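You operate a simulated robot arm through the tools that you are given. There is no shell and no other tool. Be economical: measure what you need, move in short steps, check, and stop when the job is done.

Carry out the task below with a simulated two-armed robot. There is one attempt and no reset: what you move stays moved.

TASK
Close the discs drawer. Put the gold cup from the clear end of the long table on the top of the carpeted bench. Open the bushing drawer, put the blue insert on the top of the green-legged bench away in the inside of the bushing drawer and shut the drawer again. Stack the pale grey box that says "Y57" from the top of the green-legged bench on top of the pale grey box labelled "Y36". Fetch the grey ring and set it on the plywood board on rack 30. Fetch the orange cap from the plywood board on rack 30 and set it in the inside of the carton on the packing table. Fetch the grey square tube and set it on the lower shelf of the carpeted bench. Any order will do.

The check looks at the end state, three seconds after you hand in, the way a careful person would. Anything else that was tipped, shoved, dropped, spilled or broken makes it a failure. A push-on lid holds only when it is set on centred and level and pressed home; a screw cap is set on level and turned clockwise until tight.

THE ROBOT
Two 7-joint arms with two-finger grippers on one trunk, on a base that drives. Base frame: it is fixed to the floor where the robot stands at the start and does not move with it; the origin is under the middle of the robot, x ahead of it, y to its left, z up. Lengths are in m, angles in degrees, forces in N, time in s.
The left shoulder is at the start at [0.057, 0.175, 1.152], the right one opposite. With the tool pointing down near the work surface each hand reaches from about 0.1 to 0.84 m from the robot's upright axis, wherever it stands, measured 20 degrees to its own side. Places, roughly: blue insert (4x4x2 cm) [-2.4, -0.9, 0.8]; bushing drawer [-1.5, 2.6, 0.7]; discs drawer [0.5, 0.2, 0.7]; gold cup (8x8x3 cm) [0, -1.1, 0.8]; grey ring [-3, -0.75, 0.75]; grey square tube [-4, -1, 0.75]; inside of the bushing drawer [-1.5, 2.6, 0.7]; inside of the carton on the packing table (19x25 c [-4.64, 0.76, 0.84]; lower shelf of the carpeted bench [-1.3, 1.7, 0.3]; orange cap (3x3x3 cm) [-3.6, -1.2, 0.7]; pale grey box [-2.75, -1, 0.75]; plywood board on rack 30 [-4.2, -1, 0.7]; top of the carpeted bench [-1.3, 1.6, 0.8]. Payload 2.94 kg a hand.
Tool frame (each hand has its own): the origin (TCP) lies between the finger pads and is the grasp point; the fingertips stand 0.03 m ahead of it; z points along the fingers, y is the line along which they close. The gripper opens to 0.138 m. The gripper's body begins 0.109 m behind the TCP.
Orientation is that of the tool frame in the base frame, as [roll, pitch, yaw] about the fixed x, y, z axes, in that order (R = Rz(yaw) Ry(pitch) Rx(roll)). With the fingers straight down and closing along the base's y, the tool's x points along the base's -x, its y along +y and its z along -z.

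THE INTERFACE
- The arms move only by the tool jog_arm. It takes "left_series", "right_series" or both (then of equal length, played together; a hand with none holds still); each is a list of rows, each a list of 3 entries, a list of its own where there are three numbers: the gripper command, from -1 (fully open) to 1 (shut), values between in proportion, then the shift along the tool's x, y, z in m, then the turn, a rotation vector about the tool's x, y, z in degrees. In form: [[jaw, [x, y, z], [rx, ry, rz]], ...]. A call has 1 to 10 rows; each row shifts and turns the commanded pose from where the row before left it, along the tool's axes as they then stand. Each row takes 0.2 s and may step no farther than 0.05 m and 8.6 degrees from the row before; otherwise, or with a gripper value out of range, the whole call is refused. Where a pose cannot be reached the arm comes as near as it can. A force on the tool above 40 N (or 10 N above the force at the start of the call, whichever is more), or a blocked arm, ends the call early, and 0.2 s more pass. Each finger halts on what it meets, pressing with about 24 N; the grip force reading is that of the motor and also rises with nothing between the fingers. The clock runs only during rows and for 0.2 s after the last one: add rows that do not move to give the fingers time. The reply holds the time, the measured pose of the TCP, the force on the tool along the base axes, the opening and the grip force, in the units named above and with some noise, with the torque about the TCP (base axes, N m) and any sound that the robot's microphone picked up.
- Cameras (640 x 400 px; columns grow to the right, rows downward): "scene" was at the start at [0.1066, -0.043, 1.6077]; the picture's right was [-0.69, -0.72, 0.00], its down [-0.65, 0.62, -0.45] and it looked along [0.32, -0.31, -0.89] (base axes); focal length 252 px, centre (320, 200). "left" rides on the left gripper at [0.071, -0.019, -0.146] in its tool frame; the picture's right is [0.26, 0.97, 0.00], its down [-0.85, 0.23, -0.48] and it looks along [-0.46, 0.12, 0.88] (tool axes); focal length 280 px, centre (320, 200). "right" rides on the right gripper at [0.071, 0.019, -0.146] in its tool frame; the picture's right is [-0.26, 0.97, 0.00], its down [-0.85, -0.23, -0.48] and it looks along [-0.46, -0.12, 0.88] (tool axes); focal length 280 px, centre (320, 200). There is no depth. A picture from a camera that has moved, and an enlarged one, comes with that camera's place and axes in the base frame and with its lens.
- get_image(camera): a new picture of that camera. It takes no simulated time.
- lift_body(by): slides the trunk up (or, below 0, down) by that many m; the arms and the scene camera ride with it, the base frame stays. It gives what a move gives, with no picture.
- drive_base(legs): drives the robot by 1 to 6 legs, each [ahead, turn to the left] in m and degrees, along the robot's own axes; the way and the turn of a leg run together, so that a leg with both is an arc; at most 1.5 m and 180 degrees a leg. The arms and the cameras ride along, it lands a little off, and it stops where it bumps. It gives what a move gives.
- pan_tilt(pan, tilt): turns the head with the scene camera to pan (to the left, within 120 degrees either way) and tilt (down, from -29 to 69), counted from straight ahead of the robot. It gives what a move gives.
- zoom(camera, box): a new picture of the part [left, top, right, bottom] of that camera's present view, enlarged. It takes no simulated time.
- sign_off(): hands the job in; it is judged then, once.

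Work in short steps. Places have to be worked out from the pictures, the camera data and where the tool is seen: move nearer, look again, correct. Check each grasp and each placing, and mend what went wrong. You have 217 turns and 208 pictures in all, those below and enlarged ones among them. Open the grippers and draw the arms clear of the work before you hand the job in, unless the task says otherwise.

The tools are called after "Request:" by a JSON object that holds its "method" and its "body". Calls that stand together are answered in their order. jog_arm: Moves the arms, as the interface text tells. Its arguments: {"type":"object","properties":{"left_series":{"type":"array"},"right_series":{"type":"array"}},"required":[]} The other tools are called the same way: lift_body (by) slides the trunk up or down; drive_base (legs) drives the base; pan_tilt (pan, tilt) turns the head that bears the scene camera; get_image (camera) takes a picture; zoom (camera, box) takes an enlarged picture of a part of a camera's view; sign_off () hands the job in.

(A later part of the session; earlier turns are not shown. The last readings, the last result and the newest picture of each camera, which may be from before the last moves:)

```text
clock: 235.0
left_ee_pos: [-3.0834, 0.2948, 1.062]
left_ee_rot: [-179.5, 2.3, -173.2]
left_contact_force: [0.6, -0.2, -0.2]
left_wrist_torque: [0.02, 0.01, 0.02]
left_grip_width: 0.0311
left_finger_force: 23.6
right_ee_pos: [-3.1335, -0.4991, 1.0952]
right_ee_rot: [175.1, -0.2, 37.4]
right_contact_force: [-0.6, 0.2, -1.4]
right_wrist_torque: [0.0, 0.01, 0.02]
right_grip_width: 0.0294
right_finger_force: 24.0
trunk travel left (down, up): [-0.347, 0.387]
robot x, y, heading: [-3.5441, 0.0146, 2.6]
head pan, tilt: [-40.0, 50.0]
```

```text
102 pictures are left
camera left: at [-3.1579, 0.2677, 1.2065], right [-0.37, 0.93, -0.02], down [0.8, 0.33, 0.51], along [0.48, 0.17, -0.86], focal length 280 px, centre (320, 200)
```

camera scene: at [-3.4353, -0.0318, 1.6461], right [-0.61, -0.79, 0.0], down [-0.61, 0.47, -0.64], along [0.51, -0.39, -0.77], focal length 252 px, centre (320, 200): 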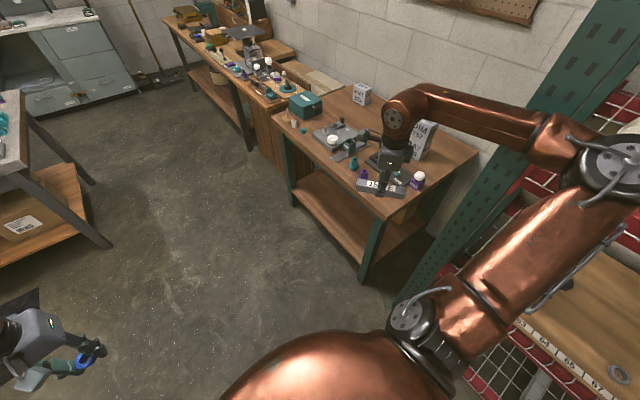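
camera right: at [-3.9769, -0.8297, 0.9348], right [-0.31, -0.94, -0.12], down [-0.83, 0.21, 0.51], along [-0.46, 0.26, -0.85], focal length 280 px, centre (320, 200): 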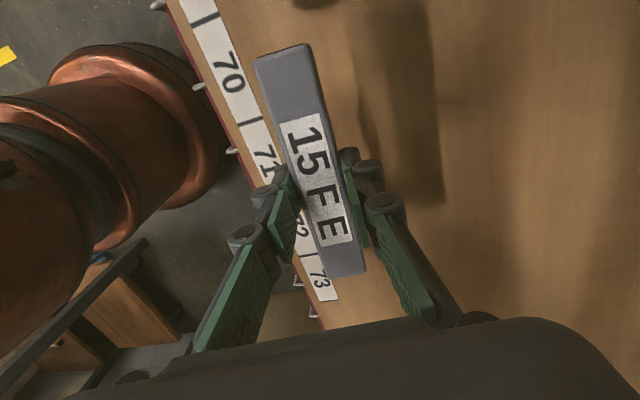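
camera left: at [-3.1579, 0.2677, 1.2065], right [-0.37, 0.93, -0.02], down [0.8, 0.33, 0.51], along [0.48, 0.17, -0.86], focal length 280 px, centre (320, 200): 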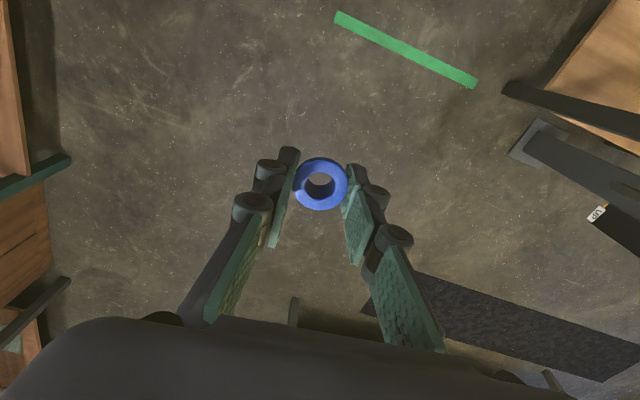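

Both parts are safely held. I drive back along the aisle to the east side of the carpeted bench.

Request:
{"method": "drive_base", "body": {"legs": [[0, -3], [1.5, 0], [1.5, 0], [0.3, 0], [0, 90], [1.2, 0]]}}

Request:
{"method": "pan_tilt", "body": {"pan": 70, "tilt": 50}}

Request:
{"method": "get_image", "body": {"camera": "scene"}}

```text
clock: 261.3
left_ee_pos: [-0.6004, 1.7037, 1.0625]
left_ee_rot: [-179.5, 2.3, -82.0]
left_contact_force: [0.1, 0.7, -0.9]
left_wrist_torque: [-0.02, 0.01, 0.03]
left_grip_width: 0.0313
left_finger_force: 24.0
right_ee_pos: [0.1925, 1.6706, 1.0941]
right_ee_rot: [175.1, -0.3, 128.6]
right_contact_force: [-0.4, 1.3, -0.9]
right_wrist_torque: [-0.01, -0.01, 0.01]
right_grip_width: 0.0294
right_finger_force: 23.7
trunk travel left (down, up): [-0.347, 0.387]
robot x, y, heading: [-0.3072, 1.2482, 93.9]
head pan, tilt: [-40.0, 50.0]
```

```text
clock: 263.2
left_ee_pos: [-0.6006, 1.7036, 1.0622]
left_ee_rot: [-179.5, 2.3, -82.0]
left_contact_force: [-0.4, 0.4, -0.1]
left_wrist_torque: [0.02, 0.01, 0.0]
left_grip_width: 0.0313
left_finger_force: 24.2
right_ee_pos: [0.1937, 1.6702, 1.0945]
right_ee_rot: [175.1, -0.3, 128.7]
right_contact_force: [1.2, -0.4, -1.6]
right_wrist_torque: [-0.01, -0.01, 0.0]
right_grip_width: 0.0291
right_finger_force: 24.1
trunk travel left (down, up): [-0.347, 0.387]
robot x, y, heading: [-0.3092, 1.2489, 93.7]
head pan, tilt: [70.0, 50.0]
```

```text
101 pictures are left
camera scene: at [-0.3846, 1.3195, 1.6462], right [0.28, 0.96, 0.0], down [0.74, -0.21, -0.64], along [-0.62, 0.18, -0.77], focal length 252 px, centre (320, 200)
```

scene: 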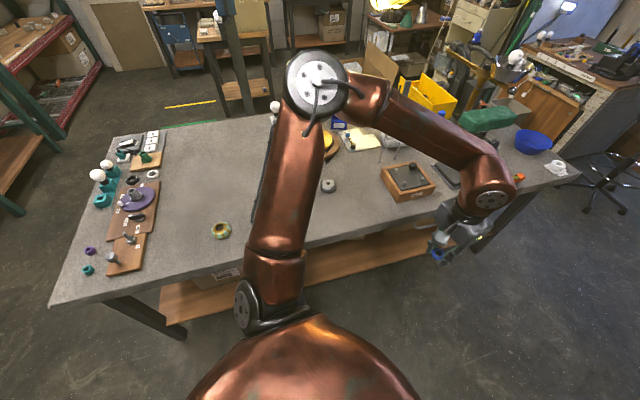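

I look along the bench's side for drawers and their labels.

Request:
{"method": "pan_tilt", "body": {"pan": 30, "tilt": 35}}

Request:
{"method": "get_image", "body": {"camera": "scene"}}

```text
clock: 264.3
left_ee_pos: [-0.6007, 1.7039, 1.0632]
left_ee_rot: [-179.6, 2.2, -82.0]
left_contact_force: [0.6, 0.0, -1.1]
left_wrist_torque: [-0.01, -0.02, -0.02]
left_grip_width: 0.0312
left_finger_force: 23.8
right_ee_pos: [0.1926, 1.671, 1.0945]
right_ee_rot: [175.1, -0.4, 128.8]
right_contact_force: [0.7, -0.6, -1.0]
right_wrist_torque: [0.03, -0.01, 0.0]
right_grip_width: 0.0293
right_finger_force: 23.8
trunk travel left (down, up): [-0.347, 0.387]
robot x, y, heading: [-0.306, 1.2473, 93.8]
head pan, tilt: [30.0, 35.0]
```

```text
100 pictures are left
camera scene: at [-0.3597, 1.3711, 1.6679], right [0.83, 0.56, 0.0], down [0.32, -0.48, -0.82], along [-0.46, 0.68, -0.57], focal length 252 px, centre (320, 200)
```

scene: 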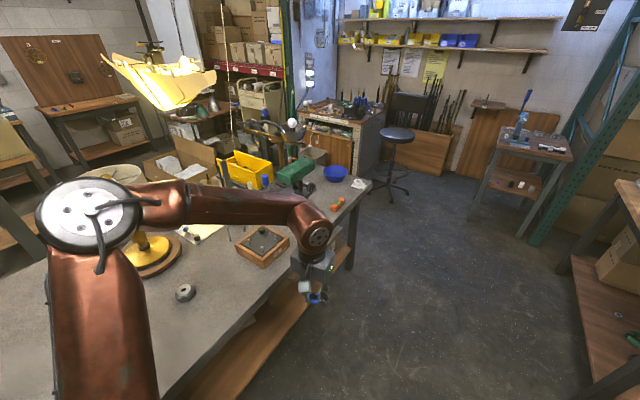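

There's plenty of space beyond the bench's far end. I drive on to y ≈ 2.4 and look at the bench end.

Request:
{"method": "drive_base", "body": {"legs": [[0, -4], [1.3, 0], [0.6, 0]]}}

Request:
{"method": "pan_tilt", "body": {"pan": 110, "tilt": 35}}

Request:
{"method": "get_image", "body": {"camera": "scene"}}

```text
clock: 274.3
left_ee_pos: [-0.5364, 3.6324, 1.0612]
left_ee_rot: [-179.5, 2.3, -86.8]
left_contact_force: [0.3, -0.4, -0.9]
left_wrist_torque: [-0.03, 0.0, 0.01]
left_grip_width: 0.031
left_finger_force: 24.2
right_ee_pos: [0.2515, 3.5338, 1.0953]
right_ee_rot: [175.1, -0.3, 123.9]
right_contact_force: [-0.4, 0.0, -1.5]
right_wrist_torque: [-0.01, 0.03, -0.01]
right_grip_width: 0.0295
right_finger_force: 24.4
trunk travel left (down, up): [-0.347, 0.387]
robot x, y, heading: [-0.2872, 3.1507, 89.2]
head pan, tilt: [30.0, 35.0]
```

```text
clock: 275.8
left_ee_pos: [-0.5374, 3.6308, 1.0621]
left_ee_rot: [-179.5, 2.3, -86.6]
left_contact_force: [0.3, 0.0, -0.1]
left_wrist_torque: [-0.01, 0.01, -0.01]
left_grip_width: 0.031
left_finger_force: 23.6
right_ee_pos: [0.2516, 3.5315, 1.0952]
right_ee_rot: [175.1, -0.3, 123.9]
right_contact_force: [0.5, 0.6, -1.5]
right_wrist_torque: [0.0, 0.0, -0.01]
right_grip_width: 0.0291
right_finger_force: 24.0
trunk travel left (down, up): [-0.347, 0.387]
robot x, y, heading: [-0.2842, 3.1532, 89.1]
head pan, tilt: [110.0, 35.0]
```

```text
99 pictures are left
camera scene: at [-0.3657, 3.1741, 1.6679], right [-0.33, 0.95, 0.0], down [0.54, 0.19, -0.82], along [-0.77, -0.27, -0.57], focal length 252 px, centre (320, 200)
```

scene: 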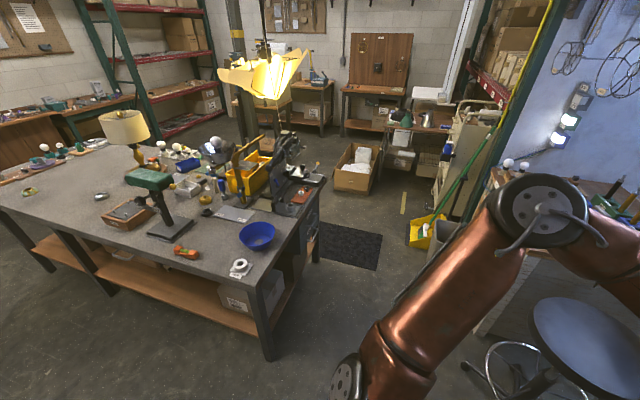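

I zoom in at the bench's north end.

Request:
{"method": "zoom", "body": {"camera": "scene", "box": [200, 150, 340, 360]}}

Request:
{"method": "zoom", "body": {"camera": "scene", "box": [0, 180, 260, 340]}}

```text
1.90 times, centred on (270, 255) of scene
camera zoom: at [-0.3657, 3.1741, 1.6679], right [-0.33, 0.95, 0.0], down [0.54, 0.19, -0.82], along [-0.77, -0.27, -0.57], focal length 479 px, centre (415, 95)
```

zoom: 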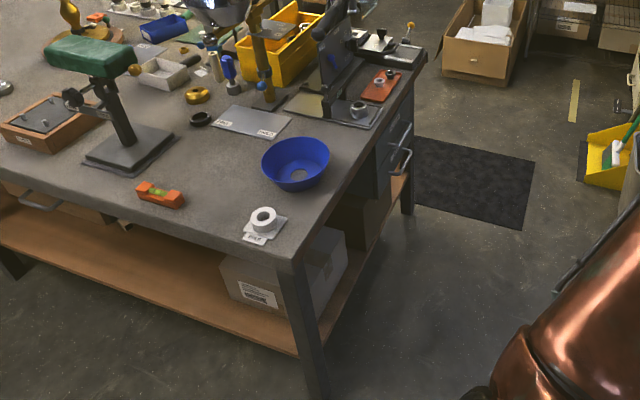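

```text
2.46 times, centred on (130, 260) of scene
camera zoom: at [-0.3657, 3.1741, 1.6679], right [-0.33, 0.95, 0.0], down [0.54, 0.19, -0.82], along [-0.77, -0.27, -0.57], focal length 619 px, centre (788, 52)
```

zoom: 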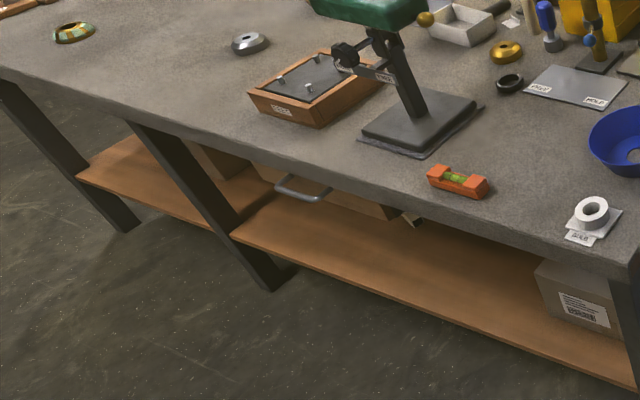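

The north-end drawer unit with a handle at ≈(-1.4, 2.7) should be the bushing drawer. I drive round to face it.

Request:
{"method": "drive_base", "body": {"legs": [[0.2, 0], [0, 91], [1.1, 0], [0, 90]]}}

Request:
{"method": "pan_tilt", "body": {"pan": 0, "tilt": 50}}

Request:
{"method": "get_image", "body": {"camera": "scene"}}

```text
clock: 279.3
left_ee_pos: [-0.772, 3.5789, 1.0627]
left_ee_rot: [-179.4, 2.4, -49.0]
left_contact_force: [0.7, 0.4, -0.2]
left_wrist_torque: [0.01, -0.03, 0.0]
left_grip_width: 0.031
left_finger_force: 23.7
right_ee_pos: [-0.0752, 3.9777, 1.1]
right_ee_rot: [174.9, 1.0, 160.4]
right_contact_force: [15.2, -17.1, 5.8]
right_wrist_torque: [2.83, 2.79, 0.91]
right_grip_width: 0.0294
right_finger_force: 23.7
trunk travel left (down, up): [-0.347, 0.387]
robot x, y, heading: [-0.2803, 3.3563, 126.3]
head pan, tilt: [110.0, 35.0]
stopped in leg 2: the force on the tool passed its limit at 172 N (the readings are from after the stop); the commanded pose is now the measured one
```

```text
clock: 281.2
left_ee_pos: [-0.7725, 3.5781, 1.0621]
left_ee_rot: [-179.5, 2.4, -49.2]
left_contact_force: [0.3, 0.7, 0.0]
left_wrist_torque: [-0.02, -0.01, -0.02]
left_grip_width: 0.0309
left_finger_force: 23.8
right_ee_pos: [-0.0745, 3.9786, 1.0983]
right_ee_rot: [174.9, 1.0, 160.5]
right_contact_force: [15.9, -19.1, 11.3]
right_wrist_torque: [3.27, 3.33, 1.01]
right_grip_width: 0.0291
right_finger_force: 24.0
trunk travel left (down, up): [-0.347, 0.387]
robot x, y, heading: [-0.2801, 3.355, 126.2]
head pan, tilt: [0.0, 50.0]
```

```text
96 pictures are left
camera scene: at [-0.352, 3.4545, 1.6466], right [0.81, 0.59, 0.0], down [0.45, -0.62, -0.65], along [-0.38, 0.52, -0.76], focal length 252 px, centre (320, 200)
```

scene: 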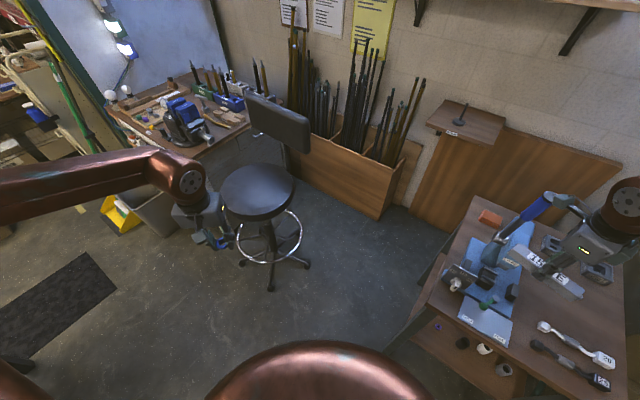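

The tube bumped a vise or arbor press on a small bench to my right. I zoom to inspect, before turning back.

Request:
{"method": "zoom", "body": {"camera": "scene", "box": [420, 160, 640, 370]}}

Request:
{"method": "drive_base", "body": {"legs": [[0, -15]]}}

Request:
{"method": "pan_tilt", "body": {"pan": 0, "tilt": 50}}

Request:
{"method": "get_image", "body": {"camera": "scene"}}

Request:
{"method": "get_image", "body": {"camera": "right"}}

```text
1.90 times, centred on (530, 265) of scene
camera zoom: at [-0.352, 3.4545, 1.6466], right [0.81, 0.59, 0.0], down [0.45, -0.62, -0.65], along [-0.38, 0.52, -0.76], focal length 479 px, centre (-80, 76)
```

zoom: 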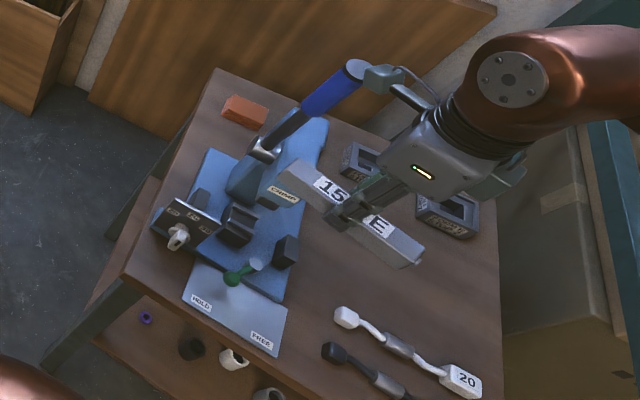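

```text
clock: 282.5
left_ee_pos: [-0.7017, 3.6991, 1.0609]
left_ee_rot: [-179.5, 2.2, -63.7]
left_contact_force: [1.0, -0.1, 0.0]
left_wrist_torque: [0.01, 0.01, -0.01]
left_grip_width: 0.0311
left_finger_force: 23.9
right_ee_pos: [0.0749, 3.9097, 1.0964]
right_ee_rot: [175.1, 1.1, 145.8]
right_contact_force: [-0.2, -0.1, -0.6]
right_wrist_torque: [0.03, 0.03, -0.01]
right_grip_width: 0.0294
right_finger_force: 25.0
trunk travel left (down, up): [-0.347, 0.387]
robot x, y, heading: [-0.2806, 3.3549, 111.7]
head pan, tilt: [0.0, 50.0]
```

```text
clock: 283.1
left_ee_pos: [-0.7007, 3.6979, 1.0612]
left_ee_rot: [-179.5, 2.2, -63.7]
left_contact_force: [-0.1, 0.7, -0.1]
left_wrist_torque: [0.01, 0.03, 0.01]
left_grip_width: 0.0314
left_finger_force: 23.5
right_ee_pos: [0.0754, 3.9106, 1.0954]
right_ee_rot: [175.1, 1.1, 145.8]
right_contact_force: [0.2, -1.0, -1.4]
right_wrist_torque: [0.02, 0.04, 0.0]
right_grip_width: 0.0293
right_finger_force: 24.2
trunk travel left (down, up): [-0.347, 0.387]
robot x, y, heading: [-0.2786, 3.3564, 111.9]
head pan, tilt: [0.0, 50.0]
```

```text
94 pictures are left
camera scene: at [-0.3261, 3.4748, 1.6462], right [0.93, 0.37, 0.0], down [0.28, -0.71, -0.64], along [-0.24, 0.6, -0.77], focal length 252 px, centre (320, 200)
```

scene: 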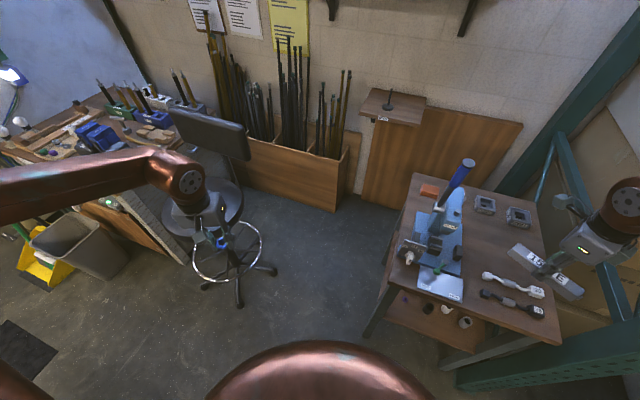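

```text
93 pictures are left
camera right: at [0.018, 3.9567, 1.2422], right [0.76, 0.65, 0.09], down [0.54, -0.7, 0.47], along [0.37, -0.31, -0.88], focal length 280 px, centre (320, 200)
```

right: 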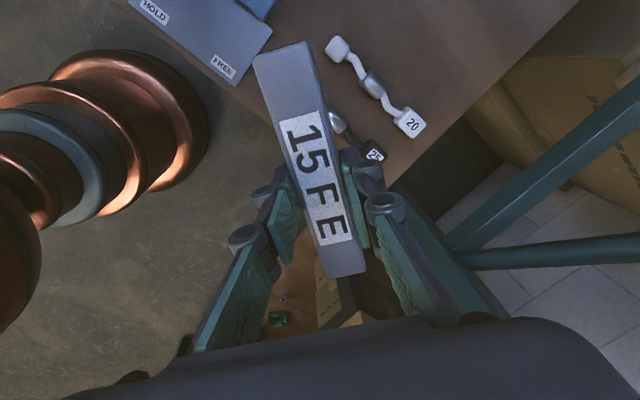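

Nothing appears displaced and the tube is still firmly held. I tuck the right hand in, back off 0.25 m, and then turn again.

Request:
{"method": "jog_arm", "body": {"right_series": [[0.8, [0.023, -0.035, -0.01], [0, 0, 0]], [0.8, [0.023, -0.035, -0.01], [0, 0, 0]], [0.8, [0.023, -0.035, -0.01], [0, 0, 0]], [0.8, [0.023, -0.035, -0.01], [0, 0, 0]], [0.8, [0.023, -0.035, -0.01], [0, 0, 0]], [0.8, [0.023, -0.035, -0.01], [0, 0, 0]]]}}

Request:
{"method": "drive_base", "body": {"legs": [[-0.22, 0], [0, 68]]}}

Request:
{"method": "pan_tilt", "body": {"pan": 0, "tilt": 40}}

Request:
{"method": "get_image", "body": {"camera": "scene"}}

```text
clock: 284.5
left_ee_pos: [-0.7029, 3.6993, 1.0613]
left_ee_rot: [-179.6, 2.1, -63.7]
left_contact_force: [-0.9, 0.1, -0.8]
left_wrist_torque: [-0.03, -0.01, -0.01]
left_grip_width: 0.0313
left_finger_force: 23.3
right_ee_pos: [-0.1642, 3.8105, 1.1338]
right_ee_rot: [175.0, 1.3, 145.7]
right_contact_force: [-1.2, -0.1, -1.1]
right_wrist_torque: [-0.01, -0.08, -0.02]
right_grip_width: 0.0293
right_finger_force: 24.2
trunk travel left (down, up): [-0.347, 0.387]
robot x, y, heading: [-0.2813, 3.3559, 111.9]
head pan, tilt: [0.0, 50.0]
```

```text
clock: 289.1
left_ee_pos: [-0.6768, 2.8965, 1.0617]
left_ee_rot: [-179.5, 2.2, 4.0]
left_contact_force: [-0.6, 0.1, 0.6]
left_wrist_torque: [0.0, -0.03, 0.0]
left_grip_width: 0.0313
left_finger_force: 24.1
right_ee_pos: [-0.5741, 3.4386, 1.133]
right_ee_rot: [175.0, 1.1, -146.8]
right_contact_force: [-0.1, 0.0, -0.6]
right_wrist_torque: [-0.01, -0.01, -0.02]
right_grip_width: 0.0292
right_finger_force: 23.9
trunk travel left (down, up): [-0.347, 0.387]
robot x, y, heading: [-0.2001, 3.1562, 179.1]
head pan, tilt: [0.0, 50.0]
```

```text
clock: 289.8
left_ee_pos: [-0.677, 2.8977, 1.0614]
left_ee_rot: [-179.4, 2.2, 3.9]
left_contact_force: [-0.4, 1.2, -0.7]
left_wrist_torque: [0.04, -0.04, 0.0]
left_grip_width: 0.0311
left_finger_force: 23.9
right_ee_pos: [-0.5738, 3.4394, 1.1334]
right_ee_rot: [175.2, 1.2, -146.6]
right_contact_force: [0.1, -0.8, -0.2]
right_wrist_torque: [0.03, 0.02, 0.0]
right_grip_width: 0.0294
right_finger_force: 23.9
trunk travel left (down, up): [-0.347, 0.387]
robot x, y, heading: [-0.2037, 3.1563, 179.2]
head pan, tilt: [0.0, 40.0]
```

```text
92 pictures are left
camera scene: at [-0.3337, 3.1585, 1.6603], right [0.01, 1.0, 0.0], down [0.64, -0.01, -0.77], along [-0.77, 0.01, -0.64], focal length 252 px, centre (320, 200)
```

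scene: 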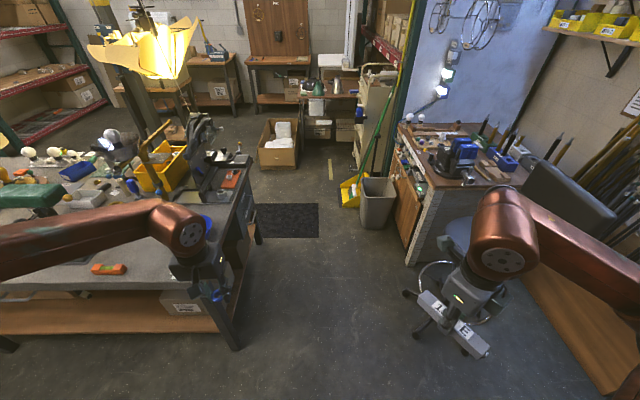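

I'll first set down the tube on the lower shelf from the east side to free the right hand. Driving to y≈1.9 facing the bench.

Request:
{"method": "drive_base", "body": {"legs": [[0, 91], [1.2, 0], [0, -90]]}}

Request:
{"method": "pan_tilt", "body": {"pan": -15, "tilt": 55}}

Request:
{"method": "get_image", "body": {"camera": "scene"}}

```text
clock: 303.5
left_ee_pos: [-0.6956, 1.7049, 1.0618]
left_ee_rot: [-179.5, 2.2, 3.7]
left_contact_force: [-0.4, 0.8, 0.3]
left_wrist_torque: [-0.02, -0.02, 0.03]
left_grip_width: 0.0312
left_finger_force: 24.4
right_ee_pos: [-0.5911, 2.2457, 1.1329]
right_ee_rot: [175.1, 1.2, -146.7]
right_contact_force: [-0.5, 0.8, -0.6]
right_wrist_torque: [-0.01, -0.01, 0.03]
right_grip_width: 0.0294
right_finger_force: 24.1
trunk travel left (down, up): [-0.347, 0.387]
robot x, y, heading: [-0.2209, 1.9633, 179.3]
head pan, tilt: [0.0, 40.0]
```

```text
clock: 304.3
left_ee_pos: [-0.6955, 1.7036, 1.0616]
left_ee_rot: [-179.5, 2.2, 3.7]
left_contact_force: [0.0, -0.6, 0.1]
left_wrist_torque: [0.03, 0.0, -0.01]
left_grip_width: 0.0308
left_finger_force: 23.9
right_ee_pos: [-0.5913, 2.2458, 1.1342]
right_ee_rot: [175.1, 1.2, -146.8]
right_contact_force: [0.2, -0.1, -1.6]
right_wrist_torque: [-0.02, 0.0, 0.0]
right_grip_width: 0.0293
right_finger_force: 24.1
trunk travel left (down, up): [-0.347, 0.387]
robot x, y, heading: [-0.2139, 1.9639, 179.4]
head pan, tilt: [-15.0, 55.0]
```

```text
91 pictures are left
camera scene: at [-0.3365, 1.983, 1.6397], right [0.27, 0.96, 0.0], down [0.79, -0.22, -0.57], along [-0.55, 0.16, -0.82], focal length 252 px, centre (320, 200)
```

scene: 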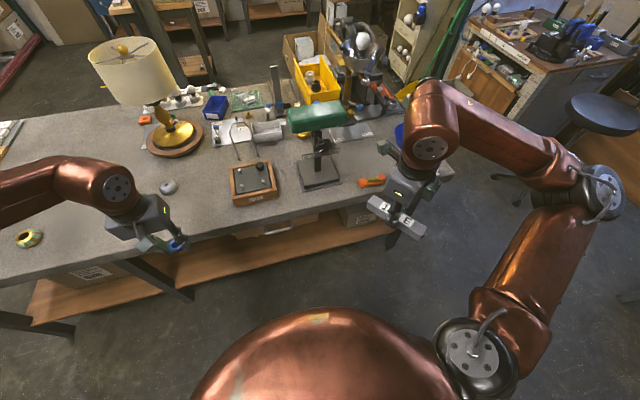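

I back up to x≈0 so that elbows clear the table, extend both hands forward a bit, then lower the trunk.

Request:
{"method": "drive_base", "body": {"legs": [[-0.2, 0]]}}

Request:
{"method": "jog_arm", "body": {"right_series": [[0.8, [0.038, 0.025, 0], [0, 0, 0]], [0.8, [0.038, 0.025, 0], [0, 0, 0]], [0.8, [0.038, 0.025, 0], [0, 0, 0]], [0.8, [0.038, 0.025, 0], [0, 0, 0]]], "left_series": [[0.8, [-0.025, 0, 0], [0, 0, 0]], [0.8, [-0.025, 0, 0], [0, 0, 0]], [0.8, [-0.025, 0, 0], [0, 0, 0]], [0.8, [-0.025, 0, 0], [0, 0, 0]]]}}

Request:
{"method": "lift_body", "body": {"by": -0.3}}

Request:
{"method": "pan_tilt", "body": {"pan": -15, "tilt": 45}}

Request:
{"method": "get_image", "body": {"camera": "scene"}}

```text
clock: 305.9
left_ee_pos: [-0.4934, 1.7004, 1.0613]
left_ee_rot: [-179.5, 2.3, 3.9]
left_contact_force: [0.2, 0.6, 0.5]
left_wrist_torque: [0.01, 0.08, -0.01]
left_grip_width: 0.0315
left_finger_force: 23.8
right_ee_pos: [-0.3906, 2.2414, 1.1341]
right_ee_rot: [175.0, 1.1, -146.8]
right_contact_force: [0.9, 0.6, -0.9]
right_wrist_torque: [-0.01, 0.09, 0.03]
right_grip_width: 0.0294
right_finger_force: 24.2
trunk travel left (down, up): [-0.347, 0.387]
robot x, y, heading: [-0.0213, 1.9613, 179.3]
head pan, tilt: [-15.0, 55.0]
```

```text
clock: 306.9
left_ee_pos: [-0.5987, 1.6933, 1.0655]
left_ee_rot: [-179.5, 2.1, 3.8]
left_contact_force: [-0.4, 0.2, -0.1]
left_wrist_torque: [0.02, -0.05, -0.02]
left_grip_width: 0.0312
left_finger_force: 24.3
right_ee_pos: [-0.5745, 2.2413, 1.139]
right_ee_rot: [175.2, 1.2, -146.8]
right_contact_force: [-1.1, 0.2, -1.5]
right_wrist_torque: [0.02, -0.05, 0.0]
right_grip_width: 0.0293
right_finger_force: 24.0
trunk travel left (down, up): [-0.347, 0.387]
robot x, y, heading: [-0.0201, 1.9567, 179.2]
head pan, tilt: [-15.0, 55.0]
```

```text
clock: 309.9
left_ee_pos: [-0.5989, 1.6939, 0.7642]
left_ee_rot: [-179.6, 1.9, 3.9]
left_contact_force: [-0.1, -0.5, -0.6]
left_wrist_torque: [0.01, 0.04, -0.03]
left_grip_width: 0.031
left_finger_force: 23.9
right_ee_pos: [-0.5777, 2.2418, 0.8387]
right_ee_rot: [175.2, 1.5, -146.8]
right_contact_force: [-0.5, 0.2, -0.6]
right_wrist_torque: [0.0, 0.02, -0.01]
right_grip_width: 0.0294
right_finger_force: 24.6
trunk travel left (down, up): [-0.047, 0.687]
robot x, y, heading: [-0.0172, 1.9596, 179.4]
head pan, tilt: [-15.0, 55.0]
```

```text
clock: 310.6
left_ee_pos: [-0.5971, 1.6947, 0.7658]
left_ee_rot: [-179.4, 2.4, 3.9]
left_contact_force: [-0.4, 0.0, -0.3]
left_wrist_torque: [-0.01, 0.0, 0.0]
left_grip_width: 0.0309
left_finger_force: 23.8
right_ee_pos: [-0.5744, 2.2431, 0.8396]
right_ee_rot: [175.0, 1.3, -146.8]
right_contact_force: [-0.1, 0.2, -1.6]
right_wrist_torque: [-0.04, -0.02, -0.01]
right_grip_width: 0.0293
right_finger_force: 24.3
trunk travel left (down, up): [-0.047, 0.687]
robot x, y, heading: [-0.016, 1.9573, 179.4]
head pan, tilt: [-15.0, 45.0]
```

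```text
90 pictures are left
camera scene: at [-0.4206, 1.9867, 1.3203], right [0.27, 0.96, 0.0], down [0.69, -0.19, -0.7], along [-0.67, 0.19, -0.72], focal length 252 px, centre (320, 200)
```

scene: 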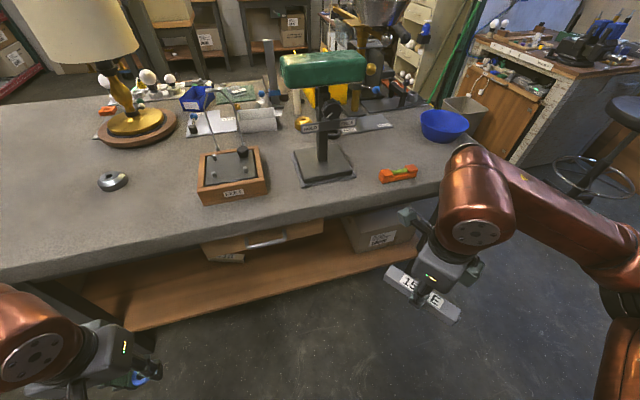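

The view shows the shelf's free front strip near y≈2.15 (edge x≈-0.90, box from y≈2.3). I orient the tube along y.

Request:
{"method": "jog_arm", "body": {"right_series": [[0.8, [0, 0, 0], [5, 1, 0]], [0.8, [0, 0, 0], [0, 0, -8.2]], [0.8, [0, 0, 0], [0, 0, -8.2]], [0.8, [0, 0, 0], [0, 0, -8.2]], [0.8, [0, 0, 0], [0, 0, -8.2]], [0.8, [0, 0, 0], [0, 0, -8.2]], [0.8, [0, 0, 0], [0, 0, -8.2]], [0.8, [0, 0, 0], [0, 0, -7.6]]]}}

Request:
{"method": "jog_arm", "body": {"right_series": [[0.8, [0, 0, 0.04], [0, 0, 0]], [0.8, [0, 0, 0.04], [0, 0, 0]], [0.8, [0, 0, 0.04], [0, 0, 0]], [0.8, [0, 0, 0.04], [0, 0, 0]], [0.8, [0, 0, 0.04], [-8, 0, 0]], [0.8, [0, 0, 0], [-8, 0, 0]], [0.8, [0, 0, 0], [-8, 0, 0]], [0.8, [0, 0, 0], [-8, 0, 0]], [0.8, [0, 0, 0], [-8, 0, 0]]]}}

Request:
{"method": "get_image", "body": {"camera": "scene"}}

Request:
{"method": "get_image", "body": {"camera": "right"}}

```text
clock: 312.4
left_ee_pos: [-0.5977, 1.6944, 0.7646]
left_ee_rot: [-179.5, 2.1, 3.9]
left_contact_force: [0.0, -0.2, 0.4]
left_wrist_torque: [-0.01, 0.03, 0.04]
left_grip_width: 0.0311
left_finger_force: 24.5
right_ee_pos: [-0.5755, 2.2423, 0.8396]
right_ee_rot: [-179.7, 0.1, -89.9]
right_contact_force: [-0.3, 0.2, -1.6]
right_wrist_torque: [0.0, 0.04, 0.0]
right_grip_width: 0.029
right_finger_force: 24.2
trunk travel left (down, up): [-0.047, 0.687]
robot x, y, heading: [-0.0206, 1.9564, 179.0]
head pan, tilt: [-15.0, 45.0]
```

```text
clock: 314.4
left_ee_pos: [-0.596, 1.6936, 0.7649]
left_ee_rot: [-179.5, 2.1, 3.8]
left_contact_force: [0.4, 0.1, 0.1]
left_wrist_torque: [0.05, 0.01, -0.01]
left_grip_width: 0.0312
left_finger_force: 23.5
right_ee_pos: [-0.574, 2.245, 0.6406]
right_ee_rot: [144.1, 0.1, -90.0]
right_contact_force: [0.8, -0.7, -0.8]
right_wrist_torque: [0.01, 0.0, -0.01]
right_grip_width: 0.0293
right_finger_force: 23.8
right hand out of reach, approached as far as the arm can: row 9
trunk travel left (down, up): [-0.047, 0.687]
robot x, y, heading: [-0.0205, 1.961, 179.3]
head pan, tilt: [-15.0, 45.0]
```

```text
89 pictures are left
camera scene: at [-0.4, 1.9861, 1.3238], right [0.27, 0.96, 0.0], down [0.68, -0.19, -0.71], along [-0.68, 0.19, -0.71], focal length 252 px, centre (320, 200)
```

scene: 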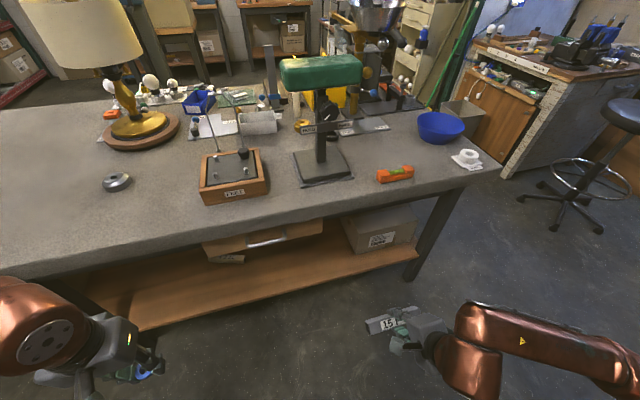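

```text
88 pictures are left
camera right: at [-0.5045, 2.1736, 0.7694], right [-0.78, 0.26, 0.56], down [0.46, 0.85, 0.25], along [-0.41, 0.46, -0.79], focal length 280 px, centre (320, 200)
```

right: 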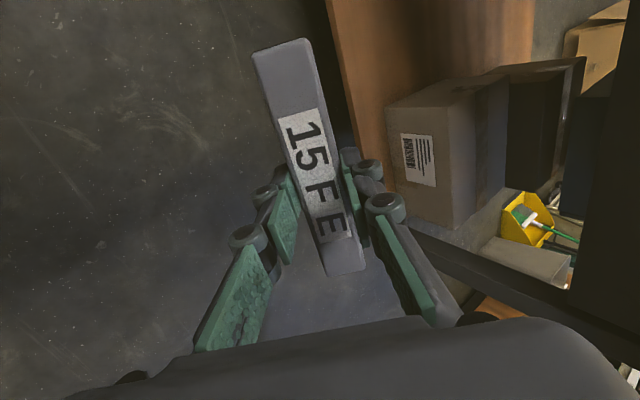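

Tilted 36° toward the shelf. I move 9.5 cm in -y and lower to z≈0.40 outside the shelf, then check.

Request:
{"method": "jog_arm", "body": {"right_series": [[0.8, [0.0475, 0, 0], [0, 0, 0]], [0.8, [0.0475, 0, 0], [0, 0, 0]], [0.8, [0, -0.0283, 0.039], [0, 0, 0]], [0.8, [0, -0.0283, 0.039], [0, 0, 0]], [0.8, [0, -0.0283, 0.039], [0, 0, 0]], [0.8, [0, -0.0283, 0.039], [0, 0, 0]], [0.8, [0, -0.0283, 0.039], [0, 0, 0]]]}}

Request:
{"method": "get_image", "body": {"camera": "scene"}}

Request:
{"method": "get_image", "body": {"camera": "right"}}

```text
clock: 316.0
left_ee_pos: [-0.5955, 1.6942, 0.7654]
left_ee_rot: [-179.7, 2.2, 3.9]
left_contact_force: [-0.6, -0.2, 0.2]
left_wrist_torque: [0.01, -0.04, -0.02]
left_grip_width: 0.0311
left_finger_force: 24.4
right_ee_pos: [-0.5769, 2.2237, 0.4041]
right_ee_rot: [144.3, -0.1, -89.9]
right_contact_force: [0.9, 0.4, -0.8]
right_wrist_torque: [0.0, 0.0, -0.03]
right_grip_width: 0.0294
right_finger_force: 23.6
right hand out of reach, approached as far as the arm can: row 1, 2
trunk travel left (down, up): [-0.047, 0.687]
robot x, y, heading: [-0.0158, 1.9614, 179.1]
head pan, tilt: [-15.0, 45.0]
```

```text
87 pictures are left
camera scene: at [-0.4004, 1.9865, 1.3237], right [0.27, 0.96, 0.0], down [0.68, -0.19, -0.71], along [-0.68, 0.19, -0.71], focal length 252 px, centre (320, 200)
```

scene: 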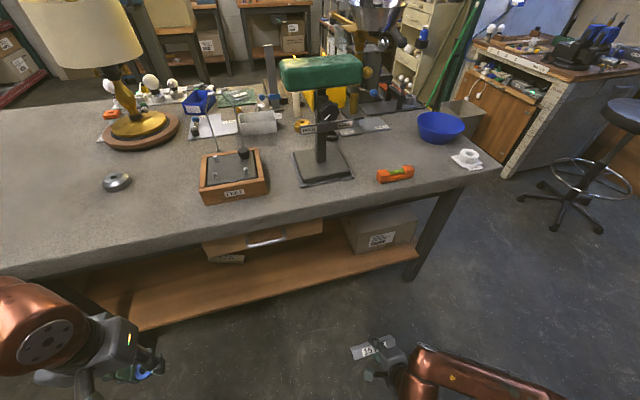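

```text
86 pictures are left
camera right: at [-0.507, 2.1533, 0.5329], right [-0.78, 0.26, 0.56], down [0.46, 0.85, 0.25], along [-0.41, 0.46, -0.79], focal length 280 px, centre (320, 200)
```

right: 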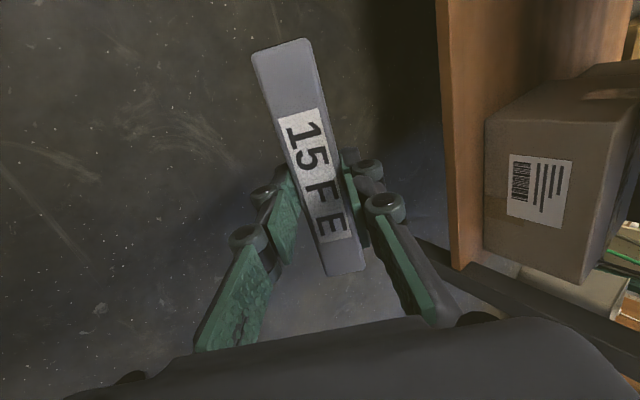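

The shelf top is z≈0.28 with edge x≈-0.893; the box begins at y≈2.33. I move forward over the shelf, drifting -5 cm in y.

Request:
{"method": "jog_arm", "body": {"right_series": [[0.8, [0.006, 0.0322, 0.0234], [0, 0, 0]], [0.8, [0.006, 0.0322, 0.0234], [0, 0, 0]], [0.8, [0.006, 0.0322, 0.0234], [0, 0, 0]], [0.8, [0.006, 0.0322, 0.0234], [0, 0, 0]], [0.8, [0.006, 0.0322, 0.0234], [0, 0, 0]], [0.8, [0.006, 0.0322, 0.0234], [0, 0, 0]], [0.8, [0.006, 0.0322, 0.0234], [0, 0, 0]], [0.8, [0.006, 0.0322, 0.0234], [0, 0, 0]], [0.8, [0.006, 0.0322, 0.0234], [0, 0, 0]], [0.8, [0.006, 0.0322, 0.0234], [0, 0, 0]]]}}

Request:
{"method": "get_image", "body": {"camera": "scene"}}

Request:
{"method": "get_image", "body": {"camera": "right"}}

```text
clock: 318.2
left_ee_pos: [-0.6037, 1.6861, 0.7608]
left_ee_rot: [179.8, 3.8, 5.5]
left_contact_force: [0.2, -1.5, 0.1]
left_wrist_torque: [0.24, 0.05, 0.01]
left_grip_width: 0.0309
left_finger_force: 23.9
right_ee_pos: [-0.9861, 2.2691, 0.363]
right_ee_rot: [147.1, 6.1, -99.5]
right_contact_force: [2.8, -36.9, 6.5]
right_wrist_torque: [-1.24, -0.01, 1.5]
right_grip_width: 0.0295
right_finger_force: 23.0
trunk travel left (down, up): [-0.047, 0.687]
robot x, y, heading: [-0.0215, 1.9579, 179.5]
head pan, tilt: [-15.0, 45.0]
stopped in row 10 (right hand): the arm was blocked; the commanded pose is now the measured one
```

```text
85 pictures are left
camera scene: at [-0.5388, 1.9871, 1.2946], right [0.27, 0.96, 0.03], down [0.75, -0.19, -0.63], along [-0.6, 0.19, -0.78], focal length 252 px, centre (320, 200)
```

scene: 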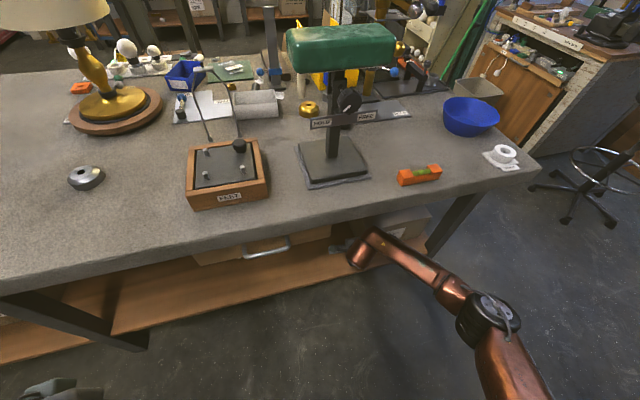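

```text
84 pictures are left
camera right: at [-0.9371, 2.1757, 0.4881], right [-0.77, 0.33, 0.55], down [0.58, 0.73, 0.36], along [-0.28, 0.6, -0.75], focal length 280 px, centre (320, 200)
```

right: 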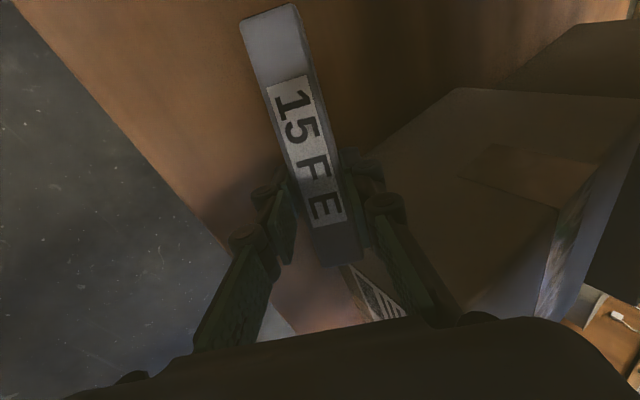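

The hand drifted toward the box (y force -37 N). I move it away in -y right now, then check.

Request:
{"method": "jog_arm", "body": {"right_series": [[0.8, [0.0294, -0.0024, -0.0053], [0, 0, 0]], [0.8, [0.0294, -0.0024, -0.0053], [0, 0, 0]]]}}

Request:
{"method": "get_image", "body": {"camera": "right"}}

Request:
{"method": "get_image", "body": {"camera": "scene"}}

```text
clock: 318.5
left_ee_pos: [-0.5845, 1.6759, 0.7923]
left_ee_rot: [179.1, 12.3, 6.0]
left_contact_force: [-0.5, -0.5, 0.6]
left_wrist_torque: [-0.02, -0.17, 0.0]
left_grip_width: 0.0309
left_finger_force: 23.3
right_ee_pos: [-0.9444, 2.3939, 0.3735]
right_ee_rot: [145.9, 16.5, -112.2]
right_contact_force: [1.6, -5.2, -0.6]
right_wrist_torque: [0.2, -0.36, 0.02]
right_grip_width: 0.0313
right_finger_force: 23.7
trunk travel left (down, up): [-0.047, 0.687]
robot x, y, heading: [-0.0254, 1.9592, 179.6]
head pan, tilt: [-15.0, 45.0]
stopped in row 1 (left hand): the arm was blocked; the commanded pose is now the measured one
```

```text
83 pictures are left
camera right: at [-0.9214, 2.2699, 0.4799], right [-0.7, 0.39, 0.59], down [0.7, 0.51, 0.5], along [-0.11, 0.77, -0.63], focal length 280 px, centre (320, 200)
```

right: 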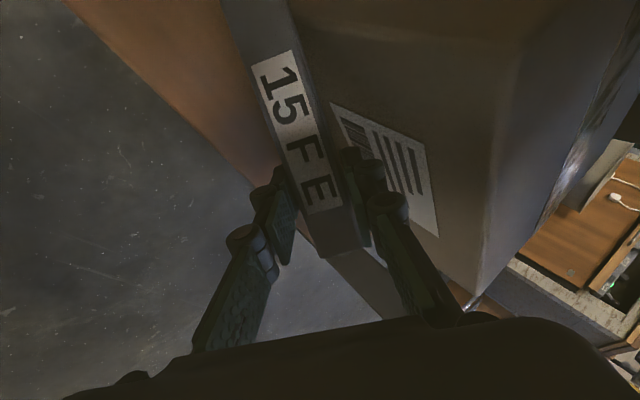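

```text
82 pictures are left
camera scene: at [-0.5634, 1.9811, 1.2882], right [0.26, 0.96, 0.03], down [0.76, -0.18, -0.62], along [-0.59, 0.19, -0.79], focal length 252 px, centre (320, 200)
```

scene: 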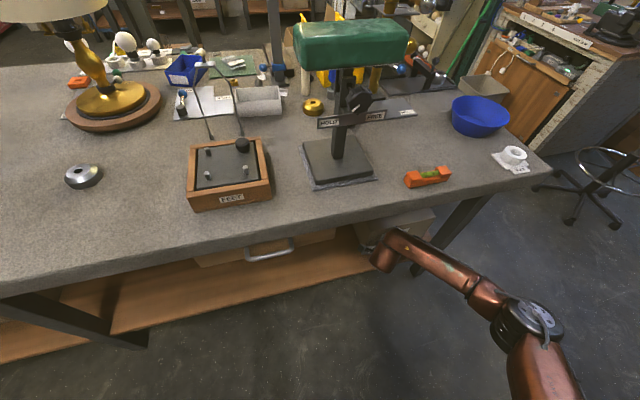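

The arm is near a wrist limit in this orientation and slipped sideways. I retract outward from the shelf in small steps.

Request:
{"method": "jog_arm", "body": {"right_series": [[0.8, [-0.0145, -0.033, -0.0172], [0, 0, 0]], [0.8, [-0.0145, -0.033, -0.0172], [0, 0, 0]], [0.8, [-0.0145, -0.033, -0.0172], [0, 0, 0]], [0.8, [-0.0145, -0.033, -0.0172], [0, 0, 0]], [0.8, [-0.0145, -0.033, -0.0172], [0, 0, 0]]]}}

Request:
{"method": "get_image", "body": {"camera": "scene"}}

Request:
{"method": "get_image", "body": {"camera": "right"}}

```text
clock: 318.9
left_ee_pos: [-0.4976, 1.6803, 0.8278]
left_ee_rot: [-177.4, 20.6, 6.8]
left_contact_force: [0.1, 0.1, -0.4]
left_wrist_torque: [-0.03, -0.01, 0.03]
left_grip_width: 0.0311
left_finger_force: 23.9
right_ee_pos: [-0.8663, 2.4742, 0.4444]
right_ee_rot: [139.0, 17.6, -124.2]
right_contact_force: [-0.3, -5.1, -1.7]
right_wrist_torque: [0.52, 0.03, -0.23]
right_grip_width: 0.0294
right_finger_force: 24.0
trunk travel left (down, up): [-0.047, 0.687]
robot x, y, heading: [-0.0221, 1.9619, 179.2]
head pan, tilt: [-15.0, 45.0]
stopped in row 1 (left hand): the arm was blocked; the commanded pose is now the measured one
```

```text
81 pictures are left
camera scene: at [-0.5175, 1.9895, 1.3002], right [0.27, 0.96, 0.02], down [0.74, -0.2, -0.64], along [-0.61, 0.19, -0.77], focal length 252 px, centre (320, 200)
```

scene: 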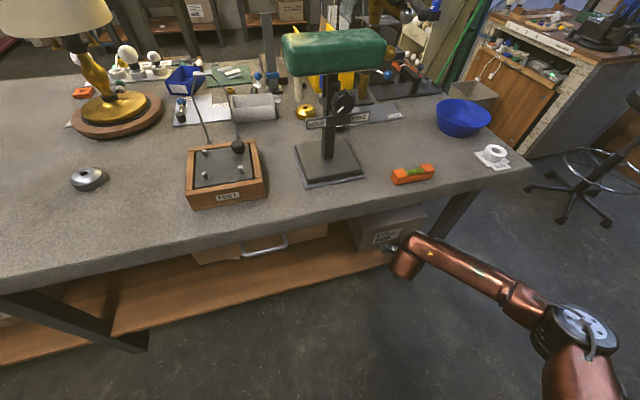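

```text
80 pictures are left
camera right: at [-0.8574, 2.3418, 0.5411], right [-0.57, 0.46, 0.68], down [0.82, 0.34, 0.46], along [-0.03, 0.82, -0.57], focal length 280 px, centre (320, 200)
```

right: 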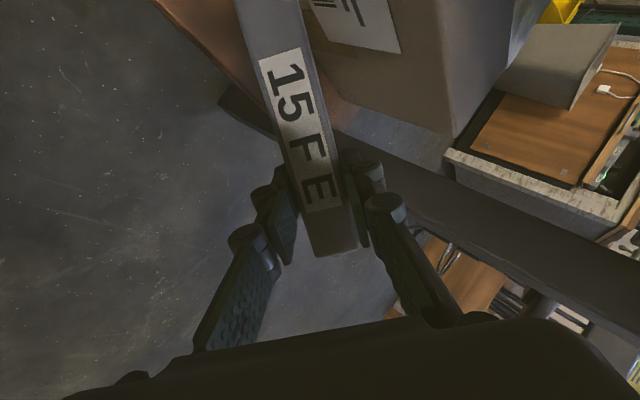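

The folded left arm is what jams the torso. I extend the left hand downward-forward to unfold it.

Request:
{"method": "jog_arm", "body": {"left_series": [[0.8, [0, 0, 0.015], [0, 0, 0]], [0.8, [0, 0, 0.02], [0, 0, 0]], [0.8, [0, 0, 0.03], [0, 0, 0]], [0.8, [0, 0, 0.03], [0, 0, 0]], [0.8, [0, 0, 0.03], [0, 0, 0]], [0.8, [0, 0, 0.03], [0, 0, 0]]]}}

Request:
{"method": "pan_tilt", "body": {"pan": 0, "tilt": 50}}

Request:
{"method": "get_image", "body": {"camera": "scene"}}

```text
clock: 319.2
left_ee_pos: [-0.4155, 1.6714, 0.8513]
left_ee_rot: [-176.8, 28.2, 8.3]
left_contact_force: [0.0, 1.8, -0.5]
left_wrist_torque: [-0.14, -0.07, 0.12]
left_grip_width: 0.0311
left_finger_force: 24.4
right_ee_pos: [-0.8151, 2.5056, 0.5233]
right_ee_rot: [132.5, 14.7, -129.2]
right_contact_force: [-0.3, -3.1, -2.7]
right_wrist_torque: [0.3, -0.01, -0.17]
right_grip_width: 0.0294
right_finger_force: 23.9
trunk travel left (down, up): [-0.047, 0.687]
robot x, y, heading: [-0.0214, 1.9591, 179.0]
head pan, tilt: [-15.0, 45.0]
stopped in row 1 (left hand): the arm was blocked; the commanded pose is now the measured one
```

```text
clock: 320.0
left_ee_pos: [-0.4434, 1.6804, 0.8431]
left_ee_rot: [-177.3, 25.6, 7.3]
left_contact_force: [1.8, -0.3, 0.0]
left_wrist_torque: [0.01, 0.12, -0.03]
left_grip_width: 0.0311
left_finger_force: 23.6
right_ee_pos: [-0.8374, 2.4669, 0.4957]
right_ee_rot: [135.1, 14.7, -124.1]
right_contact_force: [0.6, -0.5, -0.6]
right_wrist_torque: [-0.02, 0.05, 0.06]
right_grip_width: 0.0293
right_finger_force: 23.3
trunk travel left (down, up): [-0.047, 0.687]
robot x, y, heading: [-0.02, 1.9611, 179.1]
head pan, tilt: [0.0, 50.0]
```

```text
79 pictures are left
camera scene: at [-0.4511, 1.9672, 1.3074], right [0.02, 1.0, 0.0], down [0.79, -0.01, -0.61], along [-0.61, 0.01, -0.79], focal length 252 px, centre (320, 200)
```

scene: 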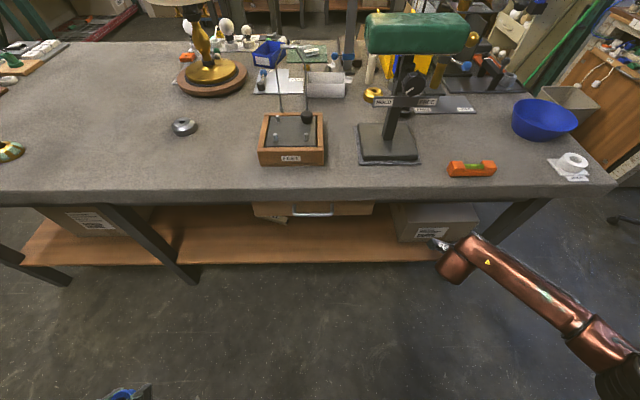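

I back up 8 cm and raise the trunk 10 cm to get out of this over-leaned posture.

Request:
{"method": "drive_base", "body": {"legs": [[-0.08, 0]]}}

Request:
{"method": "lift_body", "body": {"by": 0.1}}

Request:
{"method": "get_image", "body": {"camera": "scene"}}

```text
clock: 320.9
left_ee_pos: [-0.3015, 1.6632, 0.8971]
left_ee_rot: [-174.5, 40.3, 12.8]
left_contact_force: [0.9, 1.3, 0.0]
left_wrist_torque: [0.0, 0.01, 0.0]
left_grip_width: 0.0313
left_finger_force: 23.7
right_ee_pos: [-0.7095, 2.5115, 0.6035]
right_ee_rot: [126.3, 10.6, -131.7]
right_contact_force: [0.4, -1.9, -2.5]
right_wrist_torque: [0.26, 0.05, -0.07]
right_grip_width: 0.0292
right_finger_force: 24.1
trunk travel left (down, up): [-0.047, 0.687]
robot x, y, heading: [0.0111, 1.9623, 179.0]
head pan, tilt: [0.0, 50.0]
stopped in leg 1: the robot was blocked; the commanded pose is now the measured one
```

```text
clock: 322.2
left_ee_pos: [-0.2654, 1.663, 1.0075]
left_ee_rot: [-173.8, 44.2, 12.3]
left_contact_force: [-0.1, -0.3, 0.1]
left_wrist_torque: [0.03, 0.05, 0.02]
left_grip_width: 0.0312
left_finger_force: 23.6
right_ee_pos: [-0.7261, 2.5093, 0.6848]
right_ee_rot: [127.5, 11.6, -131.3]
right_contact_force: [0.7, -0.8, -1.3]
right_wrist_torque: [0.06, 0.04, 0.04]
right_grip_width: 0.0296
right_finger_force: 24.2
trunk travel left (down, up): [-0.147, 0.587]
robot x, y, heading: [0.0135, 1.9561, 178.9]
head pan, tilt: [0.0, 50.0]
```

```text
78 pictures are left
camera scene: at [-0.2608, 1.9648, 1.4344], right [0.02, 1.0, 0.0], down [0.77, -0.01, -0.64], along [-0.64, 0.01, -0.77], focal length 252 px, centre (320, 200)
```

scene: 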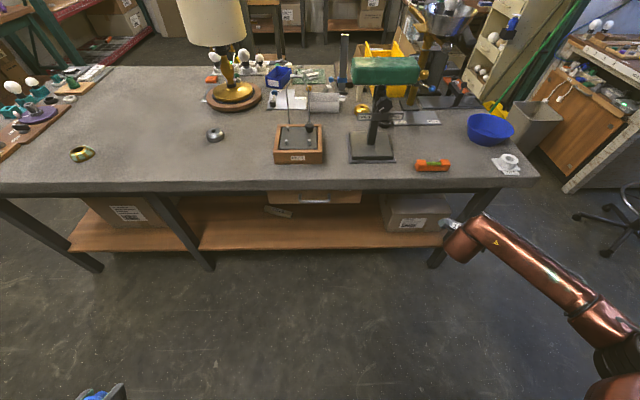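

Better. I unfold the left arm: hand forward, and levelled again.

Request:
{"method": "jog_arm", "body": {"left_series": [[0.8, [0, 0, 0.03], [0, 5, 0]], [0.8, [0, 0, 0.03], [0, 6, 0]], [0.8, [-0.02, 0, 0.03], [0, 7, 0]], [0.8, [-0.03, 0, 0.02], [0, 7, 0]], [0.8, [-0.03, 0, 0.02], [0, 7, 0]], [0.8, [-0.03, 0, 0.01], [0, 7, 0]], [0.8, [-0.03, 0, 0], [-5, 5, 0]]]}}

Request:
{"method": "get_image", "body": {"camera": "left"}}

```text
clock: 323.8
left_ee_pos: [-0.4745, 1.6375, 0.9595]
left_ee_rot: [179.1, 0.4, 8.2]
left_contact_force: [-0.4, 0.1, -0.2]
left_wrist_torque: [-0.04, -0.06, 0.03]
left_grip_width: 0.0314
left_finger_force: 23.9
left hand out of reach, approached as far as the arm can: row 1
right_ee_pos: [-0.7285, 2.5096, 0.6836]
right_ee_rot: [127.7, 11.5, -131.4]
right_contact_force: [-0.4, 0.7, -1.9]
right_wrist_torque: [0.03, 0.02, -0.01]
right_grip_width: 0.0294
right_finger_force: 23.8
trunk travel left (down, up): [-0.147, 0.587]
robot x, y, heading: [0.015, 1.9564, 179.2]
head pan, tilt: [0.0, 50.0]
```

```text
77 pictures are left
camera left: at [-0.4075, 1.6687, 1.1066], right [0.4, -0.92, 0.01], down [-0.81, -0.34, 0.48], along [-0.44, -0.2, -0.87], focal length 280 px, centre (320, 200)
```

left: 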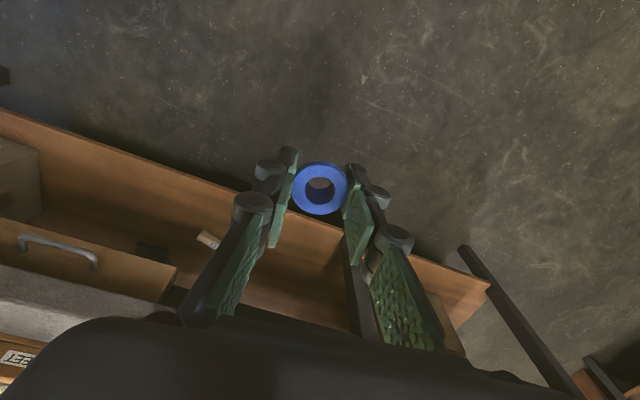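

Now the right hand: I move it outward from the table edge and level it.

Request:
{"method": "jog_arm", "body": {"right_series": [[0.8, [-0.026, -0.0225, -0.0205], [0, 0, 0]], [0.8, [-0.026, -0.0225, -0.0205], [0, 0, 0]], [0.8, [-0.026, -0.0225, -0.0205], [0, 0, 0]], [0.8, [0, 0, 0], [7.4, 0, 0]], [0.8, [0, 0, 0], [7.4, 0, 0]], [0.8, [0, 0, 0], [7.4, 0, 0]], [0.8, [0, 0, 0], [7.4, 0, 0]], [0.8, [0, 0, 0], [7.4, 0, 0]], [0.8, [0, 0, 0], [7.4, 0, 0]], [0.8, [0, 0, 0], [7.4, 0, 0]]]}}

Request:
{"method": "get_image", "body": {"camera": "scene"}}

```text
clock: 326.0
left_ee_pos: [-0.4738, 1.6366, 0.96]
left_ee_rot: [179.2, 0.4, 8.2]
left_contact_force: [-0.3, -0.1, 0.5]
left_wrist_torque: [-0.02, 0.0, -0.02]
left_grip_width: 0.0314
left_finger_force: 24.1
right_ee_pos: [-0.6076, 2.5085, 0.6852]
right_ee_rot: [179.4, 11.5, -131.2]
right_contact_force: [0.3, 0.0, -0.9]
right_wrist_torque: [0.05, -0.03, 0.03]
right_grip_width: 0.0292
right_finger_force: 24.0
trunk travel left (down, up): [-0.147, 0.587]
robot x, y, heading: [0.0183, 1.9572, 179.1]
head pan, tilt: [0.0, 50.0]
```

```text
76 pictures are left
camera scene: at [-0.2608, 1.9647, 1.4347], right [0.02, 1.0, 0.0], down [0.77, -0.01, -0.64], along [-0.64, 0.01, -0.77], focal length 252 px, centre (320, 200)
```

scene: 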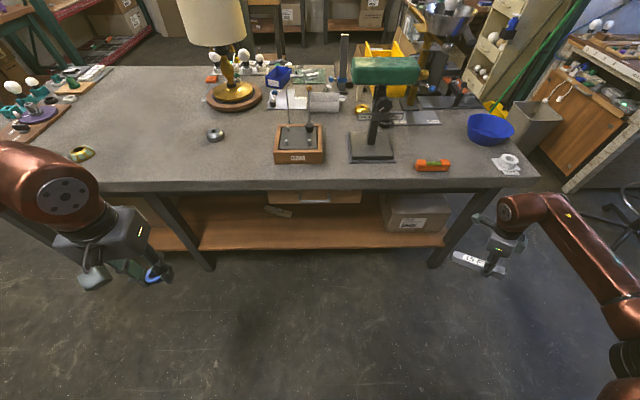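

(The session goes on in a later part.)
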